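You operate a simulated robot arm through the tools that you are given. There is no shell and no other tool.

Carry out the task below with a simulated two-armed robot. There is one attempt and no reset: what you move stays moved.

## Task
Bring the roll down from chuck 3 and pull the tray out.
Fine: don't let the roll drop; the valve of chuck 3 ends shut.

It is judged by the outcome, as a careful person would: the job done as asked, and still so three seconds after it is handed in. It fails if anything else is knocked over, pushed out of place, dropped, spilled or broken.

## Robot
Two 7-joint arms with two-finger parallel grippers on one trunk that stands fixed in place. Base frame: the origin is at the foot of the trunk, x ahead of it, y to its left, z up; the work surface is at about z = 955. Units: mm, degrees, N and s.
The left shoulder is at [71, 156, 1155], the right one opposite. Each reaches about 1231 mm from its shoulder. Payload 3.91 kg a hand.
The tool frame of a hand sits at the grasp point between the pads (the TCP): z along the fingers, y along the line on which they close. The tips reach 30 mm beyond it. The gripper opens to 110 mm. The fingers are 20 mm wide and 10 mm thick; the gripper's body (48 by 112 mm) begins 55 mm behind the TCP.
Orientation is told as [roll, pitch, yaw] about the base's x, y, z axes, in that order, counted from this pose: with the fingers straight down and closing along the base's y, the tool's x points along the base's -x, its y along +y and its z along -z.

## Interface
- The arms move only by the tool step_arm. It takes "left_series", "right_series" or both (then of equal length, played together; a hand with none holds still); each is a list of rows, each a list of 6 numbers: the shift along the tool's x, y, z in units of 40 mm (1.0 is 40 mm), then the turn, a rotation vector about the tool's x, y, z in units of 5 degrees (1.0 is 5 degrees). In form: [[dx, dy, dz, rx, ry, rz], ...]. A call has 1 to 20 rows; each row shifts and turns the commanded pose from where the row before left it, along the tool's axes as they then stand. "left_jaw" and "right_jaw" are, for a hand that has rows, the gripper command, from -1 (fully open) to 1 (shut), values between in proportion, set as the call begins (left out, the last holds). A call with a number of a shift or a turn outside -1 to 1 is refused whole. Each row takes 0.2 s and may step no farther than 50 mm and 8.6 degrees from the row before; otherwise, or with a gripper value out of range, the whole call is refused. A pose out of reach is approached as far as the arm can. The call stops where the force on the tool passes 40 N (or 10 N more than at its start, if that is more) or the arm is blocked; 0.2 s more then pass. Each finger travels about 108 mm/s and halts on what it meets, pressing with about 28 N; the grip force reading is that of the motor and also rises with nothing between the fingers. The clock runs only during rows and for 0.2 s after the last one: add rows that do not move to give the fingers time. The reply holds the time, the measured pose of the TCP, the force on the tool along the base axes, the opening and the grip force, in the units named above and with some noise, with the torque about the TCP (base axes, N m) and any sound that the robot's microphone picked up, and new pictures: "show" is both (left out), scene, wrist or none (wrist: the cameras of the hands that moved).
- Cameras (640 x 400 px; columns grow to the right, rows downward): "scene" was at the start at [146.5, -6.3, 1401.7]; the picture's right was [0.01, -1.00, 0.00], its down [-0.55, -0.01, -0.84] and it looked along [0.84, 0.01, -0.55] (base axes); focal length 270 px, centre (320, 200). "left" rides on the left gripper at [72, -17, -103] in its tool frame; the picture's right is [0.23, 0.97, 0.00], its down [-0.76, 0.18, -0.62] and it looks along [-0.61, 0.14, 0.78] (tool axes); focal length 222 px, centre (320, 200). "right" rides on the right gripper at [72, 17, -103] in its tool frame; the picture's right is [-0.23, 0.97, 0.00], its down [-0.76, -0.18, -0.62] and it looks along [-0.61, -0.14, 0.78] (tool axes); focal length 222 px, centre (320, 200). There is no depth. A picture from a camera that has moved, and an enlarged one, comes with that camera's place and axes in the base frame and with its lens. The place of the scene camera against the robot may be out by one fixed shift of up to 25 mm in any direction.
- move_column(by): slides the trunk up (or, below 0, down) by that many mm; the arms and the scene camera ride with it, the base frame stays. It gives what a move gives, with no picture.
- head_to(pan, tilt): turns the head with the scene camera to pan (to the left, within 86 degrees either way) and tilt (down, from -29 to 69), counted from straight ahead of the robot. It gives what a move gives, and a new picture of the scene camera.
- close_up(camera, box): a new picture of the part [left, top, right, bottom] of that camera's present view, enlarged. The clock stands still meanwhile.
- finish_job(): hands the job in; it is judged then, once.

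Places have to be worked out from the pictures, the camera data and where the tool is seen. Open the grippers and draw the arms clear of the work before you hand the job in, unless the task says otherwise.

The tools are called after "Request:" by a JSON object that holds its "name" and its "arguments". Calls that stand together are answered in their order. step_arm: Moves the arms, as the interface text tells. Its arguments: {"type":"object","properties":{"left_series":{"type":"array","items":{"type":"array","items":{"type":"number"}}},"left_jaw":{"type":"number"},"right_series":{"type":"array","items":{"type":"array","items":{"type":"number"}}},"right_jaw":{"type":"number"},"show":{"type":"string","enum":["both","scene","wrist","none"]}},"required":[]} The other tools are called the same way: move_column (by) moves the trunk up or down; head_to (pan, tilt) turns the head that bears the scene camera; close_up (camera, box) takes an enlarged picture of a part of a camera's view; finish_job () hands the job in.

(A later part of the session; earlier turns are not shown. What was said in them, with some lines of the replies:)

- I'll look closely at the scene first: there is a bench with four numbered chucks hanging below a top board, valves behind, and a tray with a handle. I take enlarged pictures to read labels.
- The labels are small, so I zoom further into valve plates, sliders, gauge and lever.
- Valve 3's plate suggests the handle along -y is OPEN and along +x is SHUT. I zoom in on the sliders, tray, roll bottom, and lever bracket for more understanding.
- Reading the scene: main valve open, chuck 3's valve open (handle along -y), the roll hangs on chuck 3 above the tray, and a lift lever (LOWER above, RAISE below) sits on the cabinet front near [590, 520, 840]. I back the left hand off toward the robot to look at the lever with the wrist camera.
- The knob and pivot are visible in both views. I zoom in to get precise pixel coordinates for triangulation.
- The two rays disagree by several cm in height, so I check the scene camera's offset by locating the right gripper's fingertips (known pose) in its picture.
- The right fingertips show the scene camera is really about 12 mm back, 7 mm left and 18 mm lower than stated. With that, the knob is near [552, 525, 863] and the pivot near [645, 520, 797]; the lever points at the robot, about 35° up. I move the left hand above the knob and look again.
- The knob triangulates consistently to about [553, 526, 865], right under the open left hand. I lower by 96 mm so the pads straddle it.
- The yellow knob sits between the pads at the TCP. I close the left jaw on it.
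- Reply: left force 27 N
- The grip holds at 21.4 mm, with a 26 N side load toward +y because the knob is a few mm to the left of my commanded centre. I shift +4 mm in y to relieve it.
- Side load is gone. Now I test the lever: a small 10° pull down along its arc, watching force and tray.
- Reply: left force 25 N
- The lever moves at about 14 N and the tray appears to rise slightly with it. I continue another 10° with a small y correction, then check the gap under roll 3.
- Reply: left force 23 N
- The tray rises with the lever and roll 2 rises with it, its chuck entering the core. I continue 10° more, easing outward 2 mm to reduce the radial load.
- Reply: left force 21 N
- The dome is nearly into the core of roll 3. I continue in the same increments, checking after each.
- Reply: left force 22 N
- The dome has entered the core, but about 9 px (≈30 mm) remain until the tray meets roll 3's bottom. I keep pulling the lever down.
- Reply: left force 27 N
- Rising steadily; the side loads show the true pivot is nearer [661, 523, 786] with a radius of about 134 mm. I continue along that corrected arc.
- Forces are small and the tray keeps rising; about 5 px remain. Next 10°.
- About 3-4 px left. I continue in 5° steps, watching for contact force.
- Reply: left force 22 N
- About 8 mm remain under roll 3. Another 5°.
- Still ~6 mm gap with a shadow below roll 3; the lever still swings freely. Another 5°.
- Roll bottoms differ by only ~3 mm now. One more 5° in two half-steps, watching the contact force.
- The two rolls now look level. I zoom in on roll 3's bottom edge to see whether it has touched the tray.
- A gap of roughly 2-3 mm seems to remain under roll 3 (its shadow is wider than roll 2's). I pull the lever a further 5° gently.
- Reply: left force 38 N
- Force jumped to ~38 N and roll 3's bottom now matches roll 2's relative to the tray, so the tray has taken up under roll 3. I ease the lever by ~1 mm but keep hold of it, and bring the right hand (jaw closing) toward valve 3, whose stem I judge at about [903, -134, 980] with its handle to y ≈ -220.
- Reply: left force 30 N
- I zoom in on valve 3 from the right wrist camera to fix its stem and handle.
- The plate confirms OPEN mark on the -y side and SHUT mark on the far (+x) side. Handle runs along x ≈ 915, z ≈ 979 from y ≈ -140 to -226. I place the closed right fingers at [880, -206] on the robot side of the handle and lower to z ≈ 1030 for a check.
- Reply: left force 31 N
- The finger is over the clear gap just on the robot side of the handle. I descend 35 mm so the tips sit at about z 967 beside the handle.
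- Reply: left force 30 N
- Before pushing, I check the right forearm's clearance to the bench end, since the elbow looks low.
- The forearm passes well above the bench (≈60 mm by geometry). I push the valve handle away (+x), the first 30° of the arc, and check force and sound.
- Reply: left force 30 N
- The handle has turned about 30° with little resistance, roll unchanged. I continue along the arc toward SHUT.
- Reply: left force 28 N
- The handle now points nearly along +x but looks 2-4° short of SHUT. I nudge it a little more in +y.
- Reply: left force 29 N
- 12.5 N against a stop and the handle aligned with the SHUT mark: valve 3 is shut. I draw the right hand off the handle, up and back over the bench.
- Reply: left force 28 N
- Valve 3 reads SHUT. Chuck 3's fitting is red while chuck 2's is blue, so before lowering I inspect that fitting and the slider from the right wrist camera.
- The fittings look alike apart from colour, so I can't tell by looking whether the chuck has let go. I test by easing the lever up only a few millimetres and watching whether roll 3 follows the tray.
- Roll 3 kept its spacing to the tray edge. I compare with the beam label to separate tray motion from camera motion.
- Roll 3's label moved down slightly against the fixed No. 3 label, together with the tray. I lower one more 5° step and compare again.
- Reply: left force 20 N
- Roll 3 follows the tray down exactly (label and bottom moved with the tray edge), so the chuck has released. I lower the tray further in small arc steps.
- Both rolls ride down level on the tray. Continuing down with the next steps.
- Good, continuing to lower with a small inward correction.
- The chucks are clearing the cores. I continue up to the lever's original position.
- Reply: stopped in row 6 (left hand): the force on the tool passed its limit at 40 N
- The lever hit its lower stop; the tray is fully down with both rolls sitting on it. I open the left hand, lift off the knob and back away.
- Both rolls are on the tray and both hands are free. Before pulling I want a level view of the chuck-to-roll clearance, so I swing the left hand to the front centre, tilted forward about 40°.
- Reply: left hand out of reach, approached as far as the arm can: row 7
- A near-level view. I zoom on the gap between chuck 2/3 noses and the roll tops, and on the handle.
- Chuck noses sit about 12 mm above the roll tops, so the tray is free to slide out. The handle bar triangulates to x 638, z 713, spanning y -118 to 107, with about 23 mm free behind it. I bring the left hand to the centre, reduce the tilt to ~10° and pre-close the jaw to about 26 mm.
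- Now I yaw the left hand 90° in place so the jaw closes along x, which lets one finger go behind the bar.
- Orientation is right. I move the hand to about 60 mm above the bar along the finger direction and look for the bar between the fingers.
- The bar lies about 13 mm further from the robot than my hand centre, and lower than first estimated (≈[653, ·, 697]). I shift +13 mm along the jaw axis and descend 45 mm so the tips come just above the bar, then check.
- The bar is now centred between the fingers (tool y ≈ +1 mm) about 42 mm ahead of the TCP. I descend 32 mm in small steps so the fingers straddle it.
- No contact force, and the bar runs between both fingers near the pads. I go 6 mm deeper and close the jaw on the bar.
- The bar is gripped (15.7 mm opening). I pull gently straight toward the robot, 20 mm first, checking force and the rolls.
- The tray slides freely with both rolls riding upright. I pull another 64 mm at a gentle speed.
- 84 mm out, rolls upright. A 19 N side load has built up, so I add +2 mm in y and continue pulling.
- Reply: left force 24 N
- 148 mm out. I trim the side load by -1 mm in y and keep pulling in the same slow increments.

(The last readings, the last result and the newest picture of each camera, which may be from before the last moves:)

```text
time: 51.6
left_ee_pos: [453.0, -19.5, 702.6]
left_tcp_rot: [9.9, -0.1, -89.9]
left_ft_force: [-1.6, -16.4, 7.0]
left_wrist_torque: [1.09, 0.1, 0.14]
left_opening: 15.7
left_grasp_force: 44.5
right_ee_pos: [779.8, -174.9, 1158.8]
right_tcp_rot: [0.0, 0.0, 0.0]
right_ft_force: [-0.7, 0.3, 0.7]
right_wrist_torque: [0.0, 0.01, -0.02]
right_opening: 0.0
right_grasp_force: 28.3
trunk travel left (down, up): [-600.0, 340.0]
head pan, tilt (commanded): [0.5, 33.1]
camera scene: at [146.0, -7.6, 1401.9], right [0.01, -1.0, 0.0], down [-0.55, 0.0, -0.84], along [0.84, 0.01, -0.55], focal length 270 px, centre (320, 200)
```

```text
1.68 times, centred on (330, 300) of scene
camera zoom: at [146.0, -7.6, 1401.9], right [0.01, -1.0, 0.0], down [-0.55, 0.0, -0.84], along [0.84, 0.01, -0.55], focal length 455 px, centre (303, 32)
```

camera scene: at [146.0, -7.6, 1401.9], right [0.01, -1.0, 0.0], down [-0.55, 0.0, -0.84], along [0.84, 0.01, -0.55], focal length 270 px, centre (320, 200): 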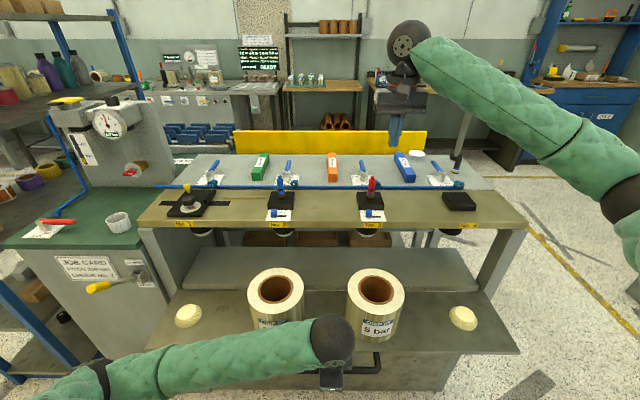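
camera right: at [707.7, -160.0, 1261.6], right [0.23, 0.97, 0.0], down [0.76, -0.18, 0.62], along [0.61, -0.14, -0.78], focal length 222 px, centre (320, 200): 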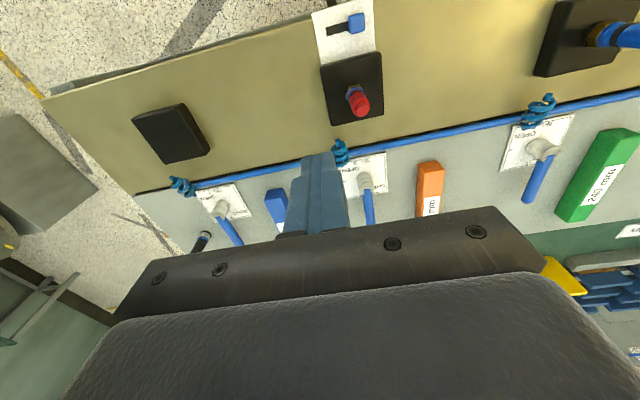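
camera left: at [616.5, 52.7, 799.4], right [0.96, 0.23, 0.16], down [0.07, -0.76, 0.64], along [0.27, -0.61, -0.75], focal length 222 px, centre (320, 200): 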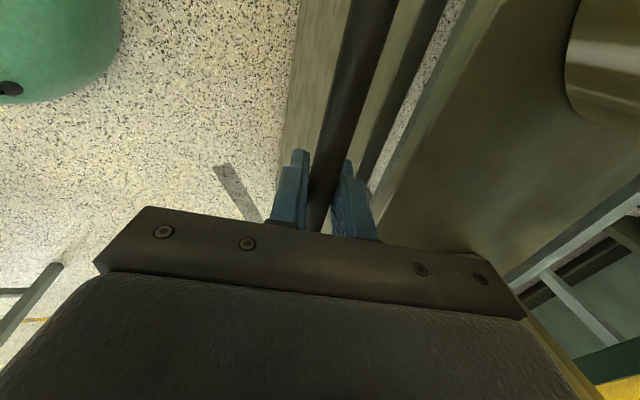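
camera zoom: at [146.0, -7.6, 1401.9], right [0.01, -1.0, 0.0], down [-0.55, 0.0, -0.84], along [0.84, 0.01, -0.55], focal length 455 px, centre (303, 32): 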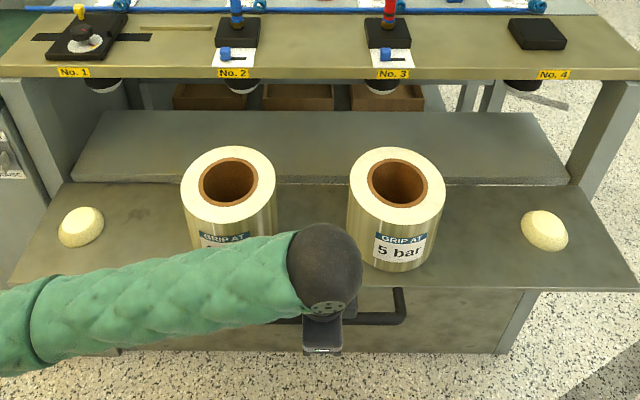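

197 mm out and still sliding freely, with nearly no load in my hand. Before going further I check how the tray is supported at its sides and rear edge.

Request:
{"name": "close_up", "arguments": {"camera": "scene", "box": [140, 240, 280, 390]}}

Request:
{"name": "close_up", "arguments": {"camera": "scene", "box": [380, 240, 540, 390]}}

Request:
{"name": "close_up", "arguments": {"camera": "left", "box": [300, 0, 640, 260]}}

```text
2.67 times, centred on (210, 315) of scene
camera zoom: at [146.0, -7.6, 1401.9], right [0.01, -1.0, 0.0], down [-0.55, 0.0, -0.84], along [0.84, 0.01, -0.55], focal length 720 px, centre (613, -107)
```

zoom: 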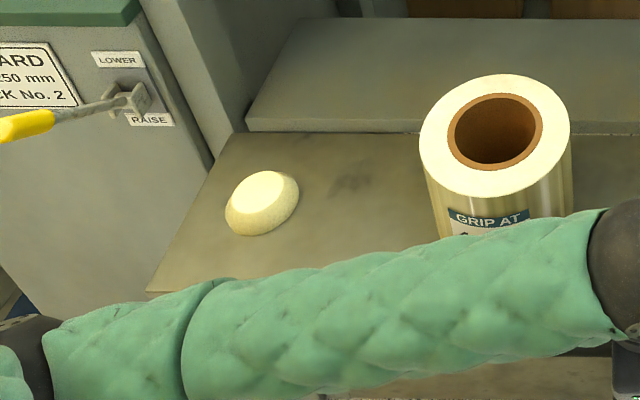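

```text
2.67 times, centred on (460, 315) of scene
camera zoom: at [146.0, -7.6, 1401.9], right [0.01, -1.0, 0.0], down [-0.55, 0.0, -0.84], along [0.84, 0.01, -0.55], focal length 720 px, centre (-53, -107)
```

zoom: 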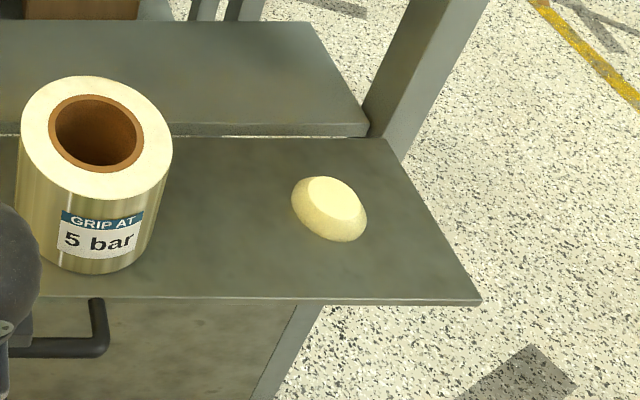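

```text
1.54 times, centred on (470, 130) of left
camera zoom: at [419.5, 52.7, 799.5], right [0.96, 0.23, 0.17], down [0.07, -0.76, 0.64], along [0.27, -0.61, -0.75], focal length 342 px, centre (89, 308)
```

zoom: 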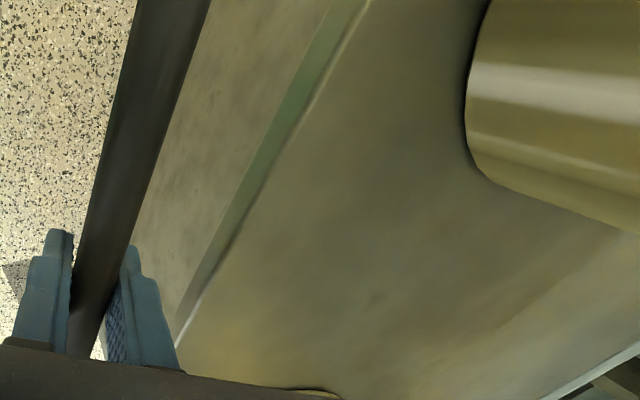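

The tray's rear edge is just clear of the lift platform, and my hand carries no weight (z force only 7 N), so it runs on slides. I continue slowly to find the end of its travel.

Request:
{"name": "step_arm", "arguments": {"left_series": [[-0.02, -0.148, -0.026, 0, 0, 0], [0, -0.148, -0.026, 0, 0, 0], [0, -0.148, -0.026, 0, 0, 0], [0, -0.148, -0.026, 0, 0, 0], [0, -0.148, -0.026, 0, 0, 0], [0, -0.148, -0.026, 0, 0, 0], [0, 0, 0, 0, 0, 0]], "show": "scene"}}

Request:
{"name": "close_up", "arguments": {"camera": "scene", "box": [140, 200, 520, 400]}}

```text
time: 52.1
left_ee_pos: [449.8, -18.5, 702.6]
left_tcp_rot: [10.4, 0.0, -89.6]
left_ft_force: [17.1, -6.3, -9.4]
left_wrist_torque: [-0.43, 0.2, -0.62]
left_opening: 16.0
left_grasp_force: 45.2
right_ee_pos: [781.6, -175.8, 1157.8]
right_tcp_rot: [0.1, 0.0, 0.2]
right_ft_force: [-1.0, 0.8, -0.1]
right_wrist_torque: [0.02, -0.01, -0.01]
right_opening: 0.0
right_grasp_force: 28.1
trunk travel left (down, up): [-600.0, 340.0]
head pan, tilt (commanded): [0.5, 33.1]
stopped in row 2 (left hand): the force on the tool passed its limit at 46 N (the readings are from after the stop); the commanded pose is now the measured one
camera scene: at [146.5, -6.6, 1401.4], right [0.01, -1.0, 0.0], down [-0.55, -0.01, -0.84], along [0.84, 0.01, -0.55], focal length 270 px, centre (320, 200)
```

scene: 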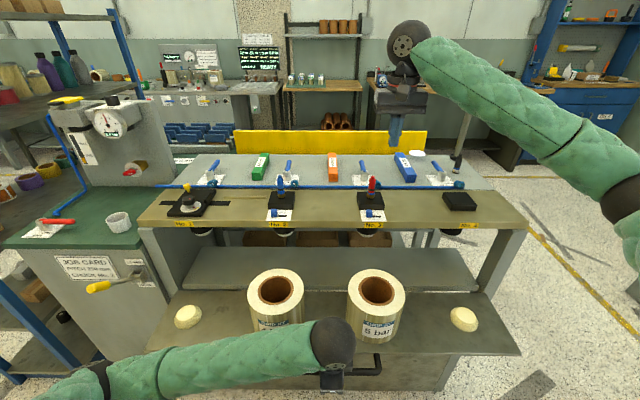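

```text
1.68 times, centred on (330, 300) of scene
camera zoom: at [146.5, -6.6, 1401.4], right [0.01, -1.0, 0.0], down [-0.55, -0.01, -0.84], along [0.84, 0.01, -0.55], focal length 455 px, centre (303, 32)
```

zoom: 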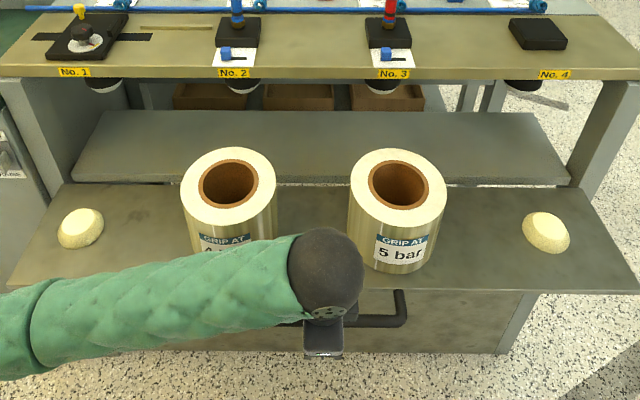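

The slide hit its stop at about 200 mm of travel, with both rolls upright on the tray. I open the left jaw only to 26 mm (so the back finger doesn't push the tray in) and then lift the fingers straight off the bar.

Request:
{"name": "step_arm", "arguments": {"left_series": [[0, 0, 0, 0, 0, 0], [0, 0, 0, 0, 0, 0], [0, 0, 0, 0, 0, 0]], "left_jaw": 0.52, "show": "wrist"}}

Request:
{"name": "close_up", "arguments": {"camera": "left", "box": [240, 60, 440, 260]}}

```text
time: 53.0
left_ee_pos: [450.0, -20.1, 704.1]
left_tcp_rot: [10.2, 0.0, -89.5]
left_ft_force: [0.6, -0.1, 0.1]
left_wrist_torque: [-0.01, 0.04, -0.03]
left_opening: 26.3
left_grasp_force: 0.0
right_ee_pos: [781.3, -175.2, 1158.6]
right_tcp_rot: [0.0, 0.0, 0.2]
right_ft_force: [0.4, 0.5, -0.2]
right_wrist_torque: [0.0, 0.01, -0.05]
right_opening: 0.0
right_grasp_force: 27.9
trunk travel left (down, up): [-600.0, 340.0]
head pan, tilt (commanded): [0.5, 33.1]
camera left: at [414.0, 52.6, 799.9], right [0.96, 0.23, 0.17], down [0.07, -0.76, 0.65], along [0.28, -0.61, -0.74], focal length 222 px, centre (320, 200)
```

left: 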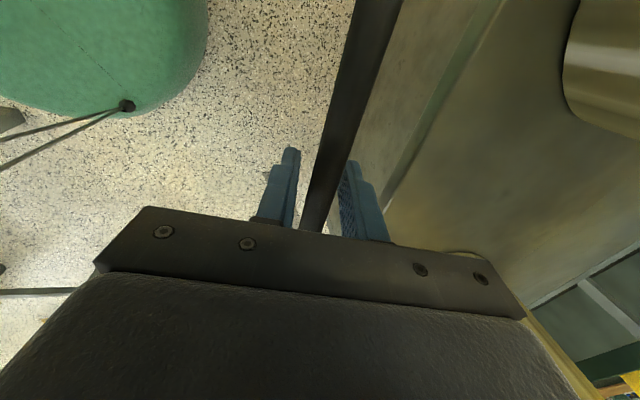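

```text
2.00 times, centred on (340, 160) of left
camera zoom: at [414.0, 52.6, 799.9], right [0.96, 0.23, 0.17], down [0.07, -0.76, 0.65], along [0.28, -0.61, -0.74], focal length 444 px, centre (280, 280)
```

zoom: 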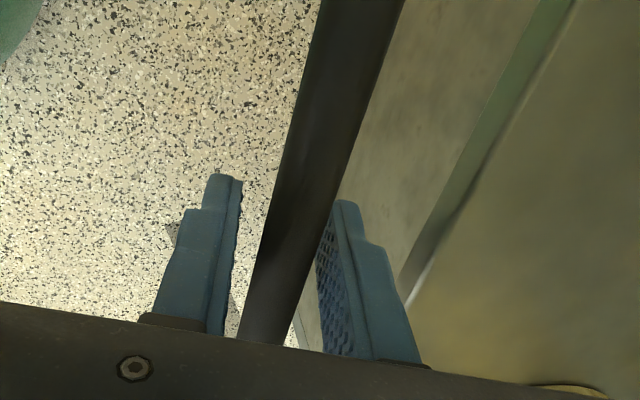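

The bar is free and centred between the fingers. I withdraw straight back along the finger axis.

Request:
{"name": "step_arm", "arguments": {"left_series": [[0, 0, -0.4, 0, 0, 0], [0, 0, -0.4, 0, 0, 0], [0, 0, -0.6, 0, 0, 0], [0, 0, -0.8, 0, 0, 0], [0, 0, -0.8, 0, 0, 0], [0, 0, -0.8, 0, 0, 0]], "show": "both"}}

```text
time: 54.4
left_ee_pos: [421.1, -20.9, 853.9]
left_tcp_rot: [10.2, 0.0, -89.7]
left_ft_force: [-1.0, 0.1, 1.0]
left_wrist_torque: [-0.02, 0.01, 0.0]
left_opening: 26.3
left_grasp_force: 0.1
right_ee_pos: [781.2, -175.6, 1158.9]
right_tcp_rot: [0.0, 0.1, 0.1]
right_ft_force: [0.0, -0.7, -0.6]
right_wrist_torque: [-0.02, 0.02, 0.01]
right_opening: 0.1
right_grasp_force: 27.8
trunk travel left (down, up): [-600.0, 340.0]
head pan, tilt (commanded): [0.5, 33.1]
camera scene: at [146.3, -6.9, 1401.6], right [0.01, -1.0, 0.0], down [-0.55, -0.01, -0.84], along [0.84, 0.01, -0.55], focal length 270 px, centre (320, 200)
camera left: at [385.5, 52.3, 950.7], right [0.96, 0.23, 0.17], down [0.07, -0.76, 0.64], along [0.28, -0.61, -0.74], focal length 222 px, centre (320, 200)
```

scene: 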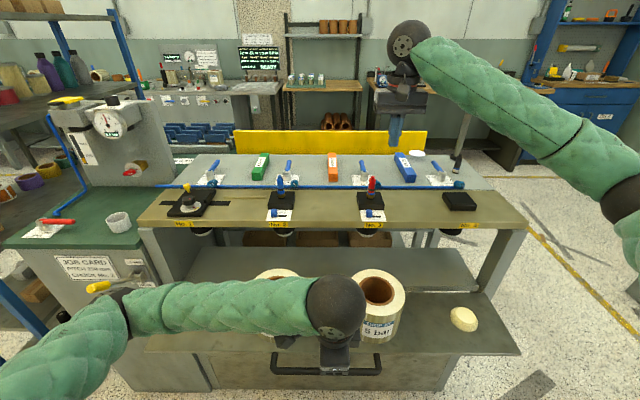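
left: 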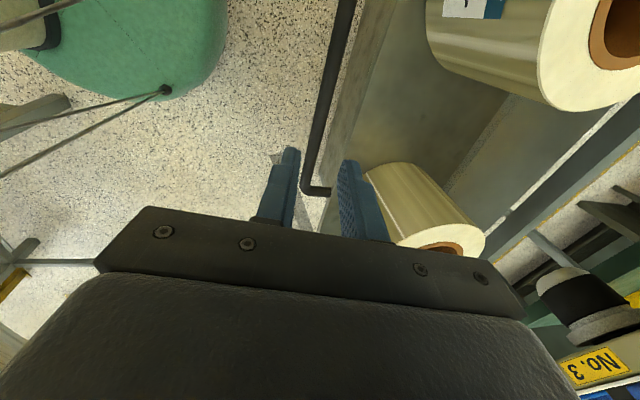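

The left hand is clear of the handle. I raise it 150 mm and open both grippers, watching the left elbow stays away from the lever.

Request:
{"name": "step_arm", "arguments": {"left_series": [[0, 0.13, -0.739, 0, 0, 0], [0, 0.13, -0.739, 0, 0, 0], [0, 0.13, -0.739, 0, 0, 0], [0, 0.13, -0.739, 0, 0, 0], [0, 0.13, -0.739, 0, 0, 0]], "right_series": [[0, 0, -0.2, 0, 0, 0], [0, 0, -0.2, 0, 0, 0], [0, 0, 0, 0, 0, 0], [0, 0, 0, 0, 0, 0], [0, 0, 0, 0, 0, 0]], "left_jaw": -1, "right_jaw": -1, "show": "scene"}}

```text
time: 55.5
left_ee_pos: [418.3, -16.4, 1003.6]
left_tcp_rot: [10.2, 0.0, -89.6]
left_ft_force: [-0.5, -1.3, 0.5]
left_wrist_torque: [-0.02, -0.01, 0.02]
left_opening: 110.0
left_grasp_force: 0.0
right_ee_pos: [781.4, -175.7, 1174.8]
right_tcp_rot: [0.0, 0.1, 0.1]
right_ft_force: [-0.1, -0.3, -0.2]
right_wrist_torque: [-0.01, -0.04, -0.01]
right_opening: 109.8
right_grasp_force: 0.0
trunk travel left (down, up): [-600.0, 340.0]
head pan, tilt (commanded): [0.5, 33.1]
camera scene: at [146.2, -6.8, 1401.6], right [0.01, -1.0, 0.0], down [-0.55, -0.01, -0.84], along [0.84, 0.01, -0.55], focal length 270 px, centre (320, 200)
```

scene: 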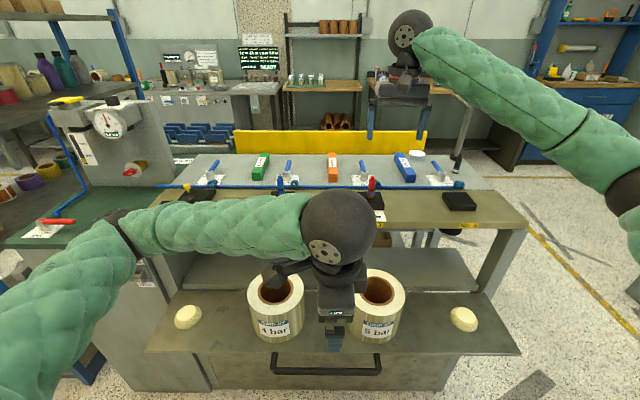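

Elbow is well above the cabinet and lever. I raise the hand another ~100 mm and move it left a bit, then check again.

Request:
{"name": "step_arm", "arguments": {"left_series": [[0, 0.13, -0.739, 0, 0, 0], [0, 0.13, -0.739, 0, 0, 0], [0, 0.13, -0.739, 0, 0, 0], [0.75, 0, 0, 0, 0, 0], [0.75, 0, 0, 0, 0, 0], [0.75, 0, 0, 0, 0, 0]], "show": "scene"}}

```text
time: 57.0
left_ee_pos: [432.3, 64.4, 1098.1]
left_tcp_rot: [10.2, 0.0, -89.6]
left_ft_force: [-0.3, 0.2, 0.2]
left_wrist_torque: [-0.01, 0.01, 0.0]
left_opening: 110.2
left_grasp_force: 0.0
left hand out of reach, approached as far as the arm can: row 6
right_ee_pos: [781.6, -176.4, 1175.5]
right_tcp_rot: [-0.1, 0.0, 0.0]
right_ft_force: [-0.4, 0.4, -0.2]
right_wrist_torque: [-0.02, 0.02, 0.0]
right_opening: 110.1
right_grasp_force: 0.0
trunk travel left (down, up): [-600.0, 340.0]
head pan, tilt (commanded): [0.5, 33.1]
camera scene: at [146.6, -5.5, 1401.7], right [0.01, -1.0, 0.0], down [-0.55, -0.01, -0.84], along [0.84, 0.01, -0.55], focal length 270 px, centre (320, 200)
```

scene: 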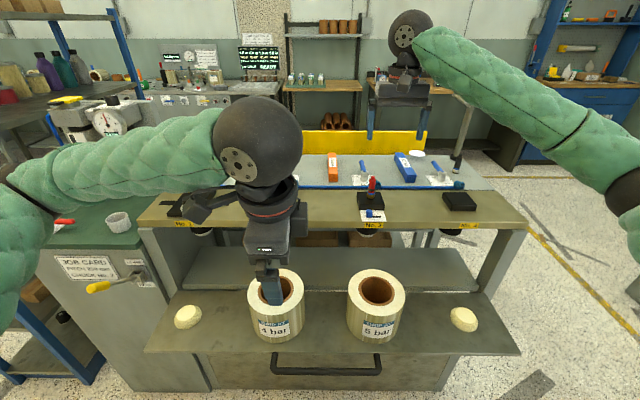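

The arm is close to its folded limit; nothing is touched. I move the hand forward-left, high above everything, to a stance beside the work.

Request:
{"name": "step_arm", "arguments": {"left_series": [[0.5, 0.6, -0.1, 0, 0, 0], [0.5, 0.6, -0.1, 0, 0, 0], [0.8, 0.4, 0, 0, 0, 0], [0.8, 0.3, 0, 0, 0, 0], [0.8, 0.2, 0, 0, 0, 0], [0.8, 0.2, 0, 0, 0, 0], [0.8, 0, 0, 0, 0, 0], [0.8, 0, 0, 0, 0, 0]], "show": "scene"}}

```text
time: 58.8
left_ee_pos: [518.5, 297.7, 1121.0]
left_tcp_rot: [10.2, -0.1, -89.7]
left_ft_force: [-0.3, -0.9, 0.3]
left_wrist_torque: [0.01, 0.02, 0.0]
left_opening: 110.3
left_grasp_force: 0.0
right_ee_pos: [780.9, -175.5, 1175.1]
right_tcp_rot: [-0.1, 0.0, 0.0]
right_ft_force: [-0.3, -0.1, -0.7]
right_wrist_torque: [-0.02, 0.0, -0.02]
right_opening: 109.9
right_grasp_force: 0.1
trunk travel left (down, up): [-600.0, 340.0]
head pan, tilt (commanded): [0.5, 33.1]
camera scene: at [145.7, -5.5, 1401.8], right [0.01, -1.0, 0.0], down [-0.55, -0.01, -0.84], along [0.84, 0.01, -0.55], focal length 270 px, centre (320, 200)
```

scene: 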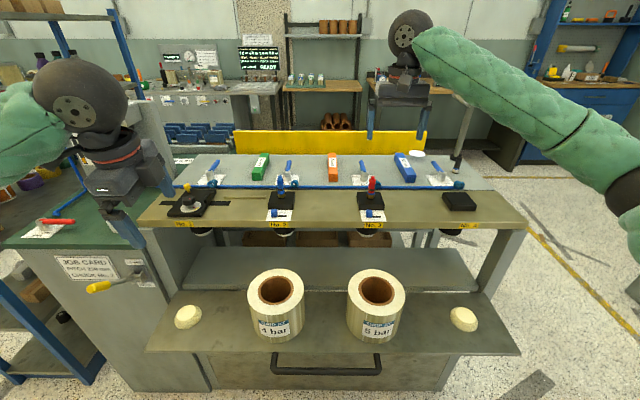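

Both rolls stand on the pulled-out tray. I draw the right arm back and to the side too, then verify the final state with close-ups.

Request:
{"name": "step_arm", "arguments": {"right_series": [[0.6, -0.6, -0.1, 0, 0, 0], [0.6, -0.6, -0.1, 0, 0, 0], [0.6, -0.6, -0.1, 0, 0, 0], [0.6, -0.6, 0, 0, 0, 0], [0.6, -0.6, 0, 0, 0, 0], [0.6, -0.6, 0, 0, 0, 0]], "show": "scene"}}

Request:
{"name": "close_up", "arguments": {"camera": "scene", "box": [140, 200, 520, 400]}}

Request:
{"name": "close_up", "arguments": {"camera": "scene", "box": [330, 140, 470, 220]}}

Request:
{"name": "close_up", "arguments": {"camera": "scene", "box": [160, 140, 340, 240]}}

```text
time: 60.1
left_ee_pos: [518.2, 294.9, 1121.8]
left_tcp_rot: [10.3, 0.0, -89.6]
left_ft_force: [0.1, -0.3, -0.3]
left_wrist_torque: [0.0, -0.02, -0.05]
left_opening: 110.1
left_grasp_force: 0.0
right_ee_pos: [635.0, -317.7, 1189.3]
right_tcp_rot: [0.0, 0.0, 0.1]
right_ft_force: [-0.1, 0.4, 0.4]
right_wrist_torque: [0.01, 0.01, -0.04]
right_opening: 109.9
right_grasp_force: 0.1
trunk travel left (down, up): [-600.0, 340.0]
head pan, tilt (commanded): [0.5, 33.1]
camera scene: at [145.0, -7.1, 1401.9], right [0.01, -1.0, 0.0], down [-0.55, -0.01, -0.84], along [0.84, 0.01, -0.55], focal length 270 px, centre (320, 200)
```

scene: 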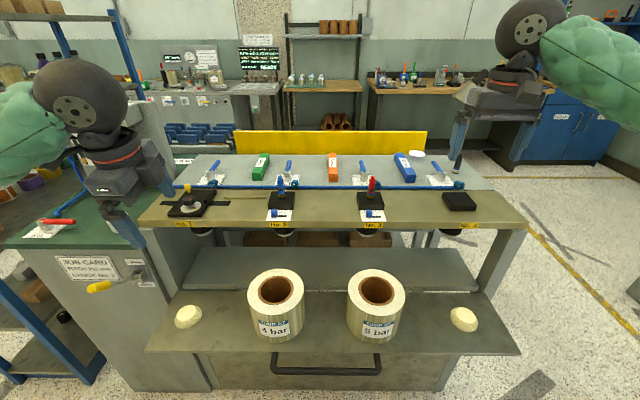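

```text
1.68 times, centred on (330, 300) of scene
camera zoom: at [145.0, -7.1, 1401.9], right [0.01, -1.0, 0.0], down [-0.55, -0.01, -0.84], along [0.84, 0.01, -0.55], focal length 455 px, centre (303, 32)
```

zoom: 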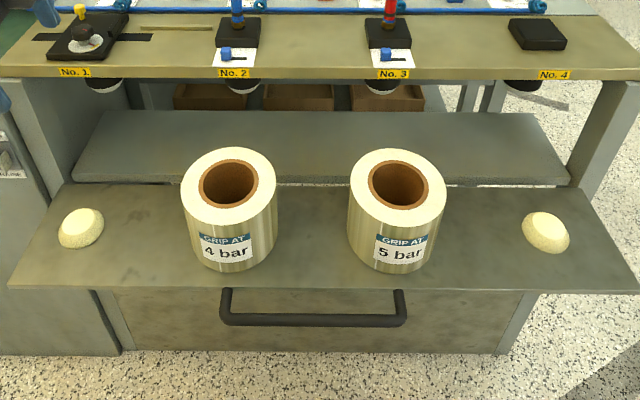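

```text
4.57 times, centred on (400, 180) of scene
camera zoom: at [145.0, -7.1, 1401.9], right [0.01, -1.0, 0.0], down [-0.55, -0.01, -0.84], along [0.84, 0.01, -0.55], focal length 1234 px, centre (-46, 291)
```

zoom: 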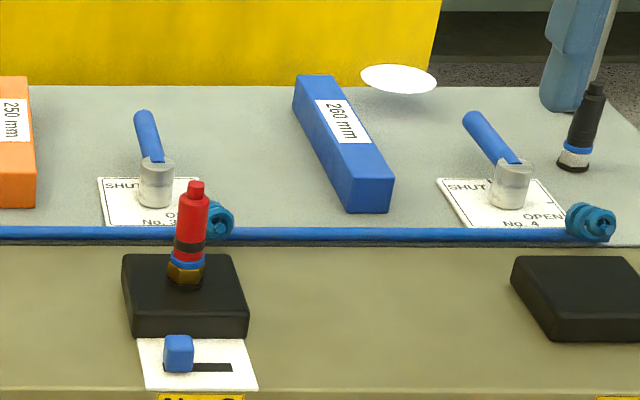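

```text
3.56 times, centred on (250, 190) of scene
camera zoom: at [145.0, -7.1, 1401.9], right [0.01, -1.0, 0.0], down [-0.55, -0.01, -0.84], along [0.84, 0.01, -0.55], focal length 960 px, centre (569, 236)
```

zoom: 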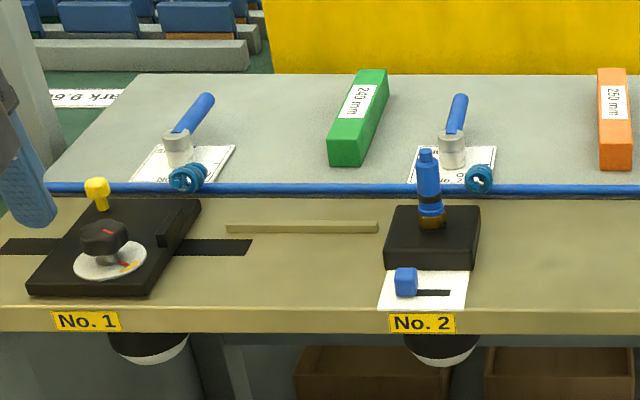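

Final check: roll 3 and roll 2 stand upright on the fully pulled-out tray, valve 3 is at SHUT, gauge blocks and other valves are unmoved, the lever is back at its lower stop, and both grippers are open and clear. I hand the job in.

Request:
{"name": "finish_job", "arguments": {}}

```text
The job is handed in.
```

The roll from chuck 3 is down on the tray, the tray is pulled out to its stop, and valve 3 is shut. The job is handed in.

- **Roll:** I raised the tray with the lift lever until it was under the roll, then shut valve 3 while holding the lever. When I lowered the tray, the roll came down with it and never dropped.
- **Valve 3:** the handle is against its stop and lined up with the SHUT mark.
- **Tray:** it slid out about 200 mm to its stop. Both rolls are standing upright on it, including the 4 bar one that was already on the tray at chuck 2.
- **Everything else:** the other valves, the gauge blocks and chuck 1's dial look unmoved. The lift lever is back at its lower stop.

Both grippers are open, with the arms raised clear of the work.
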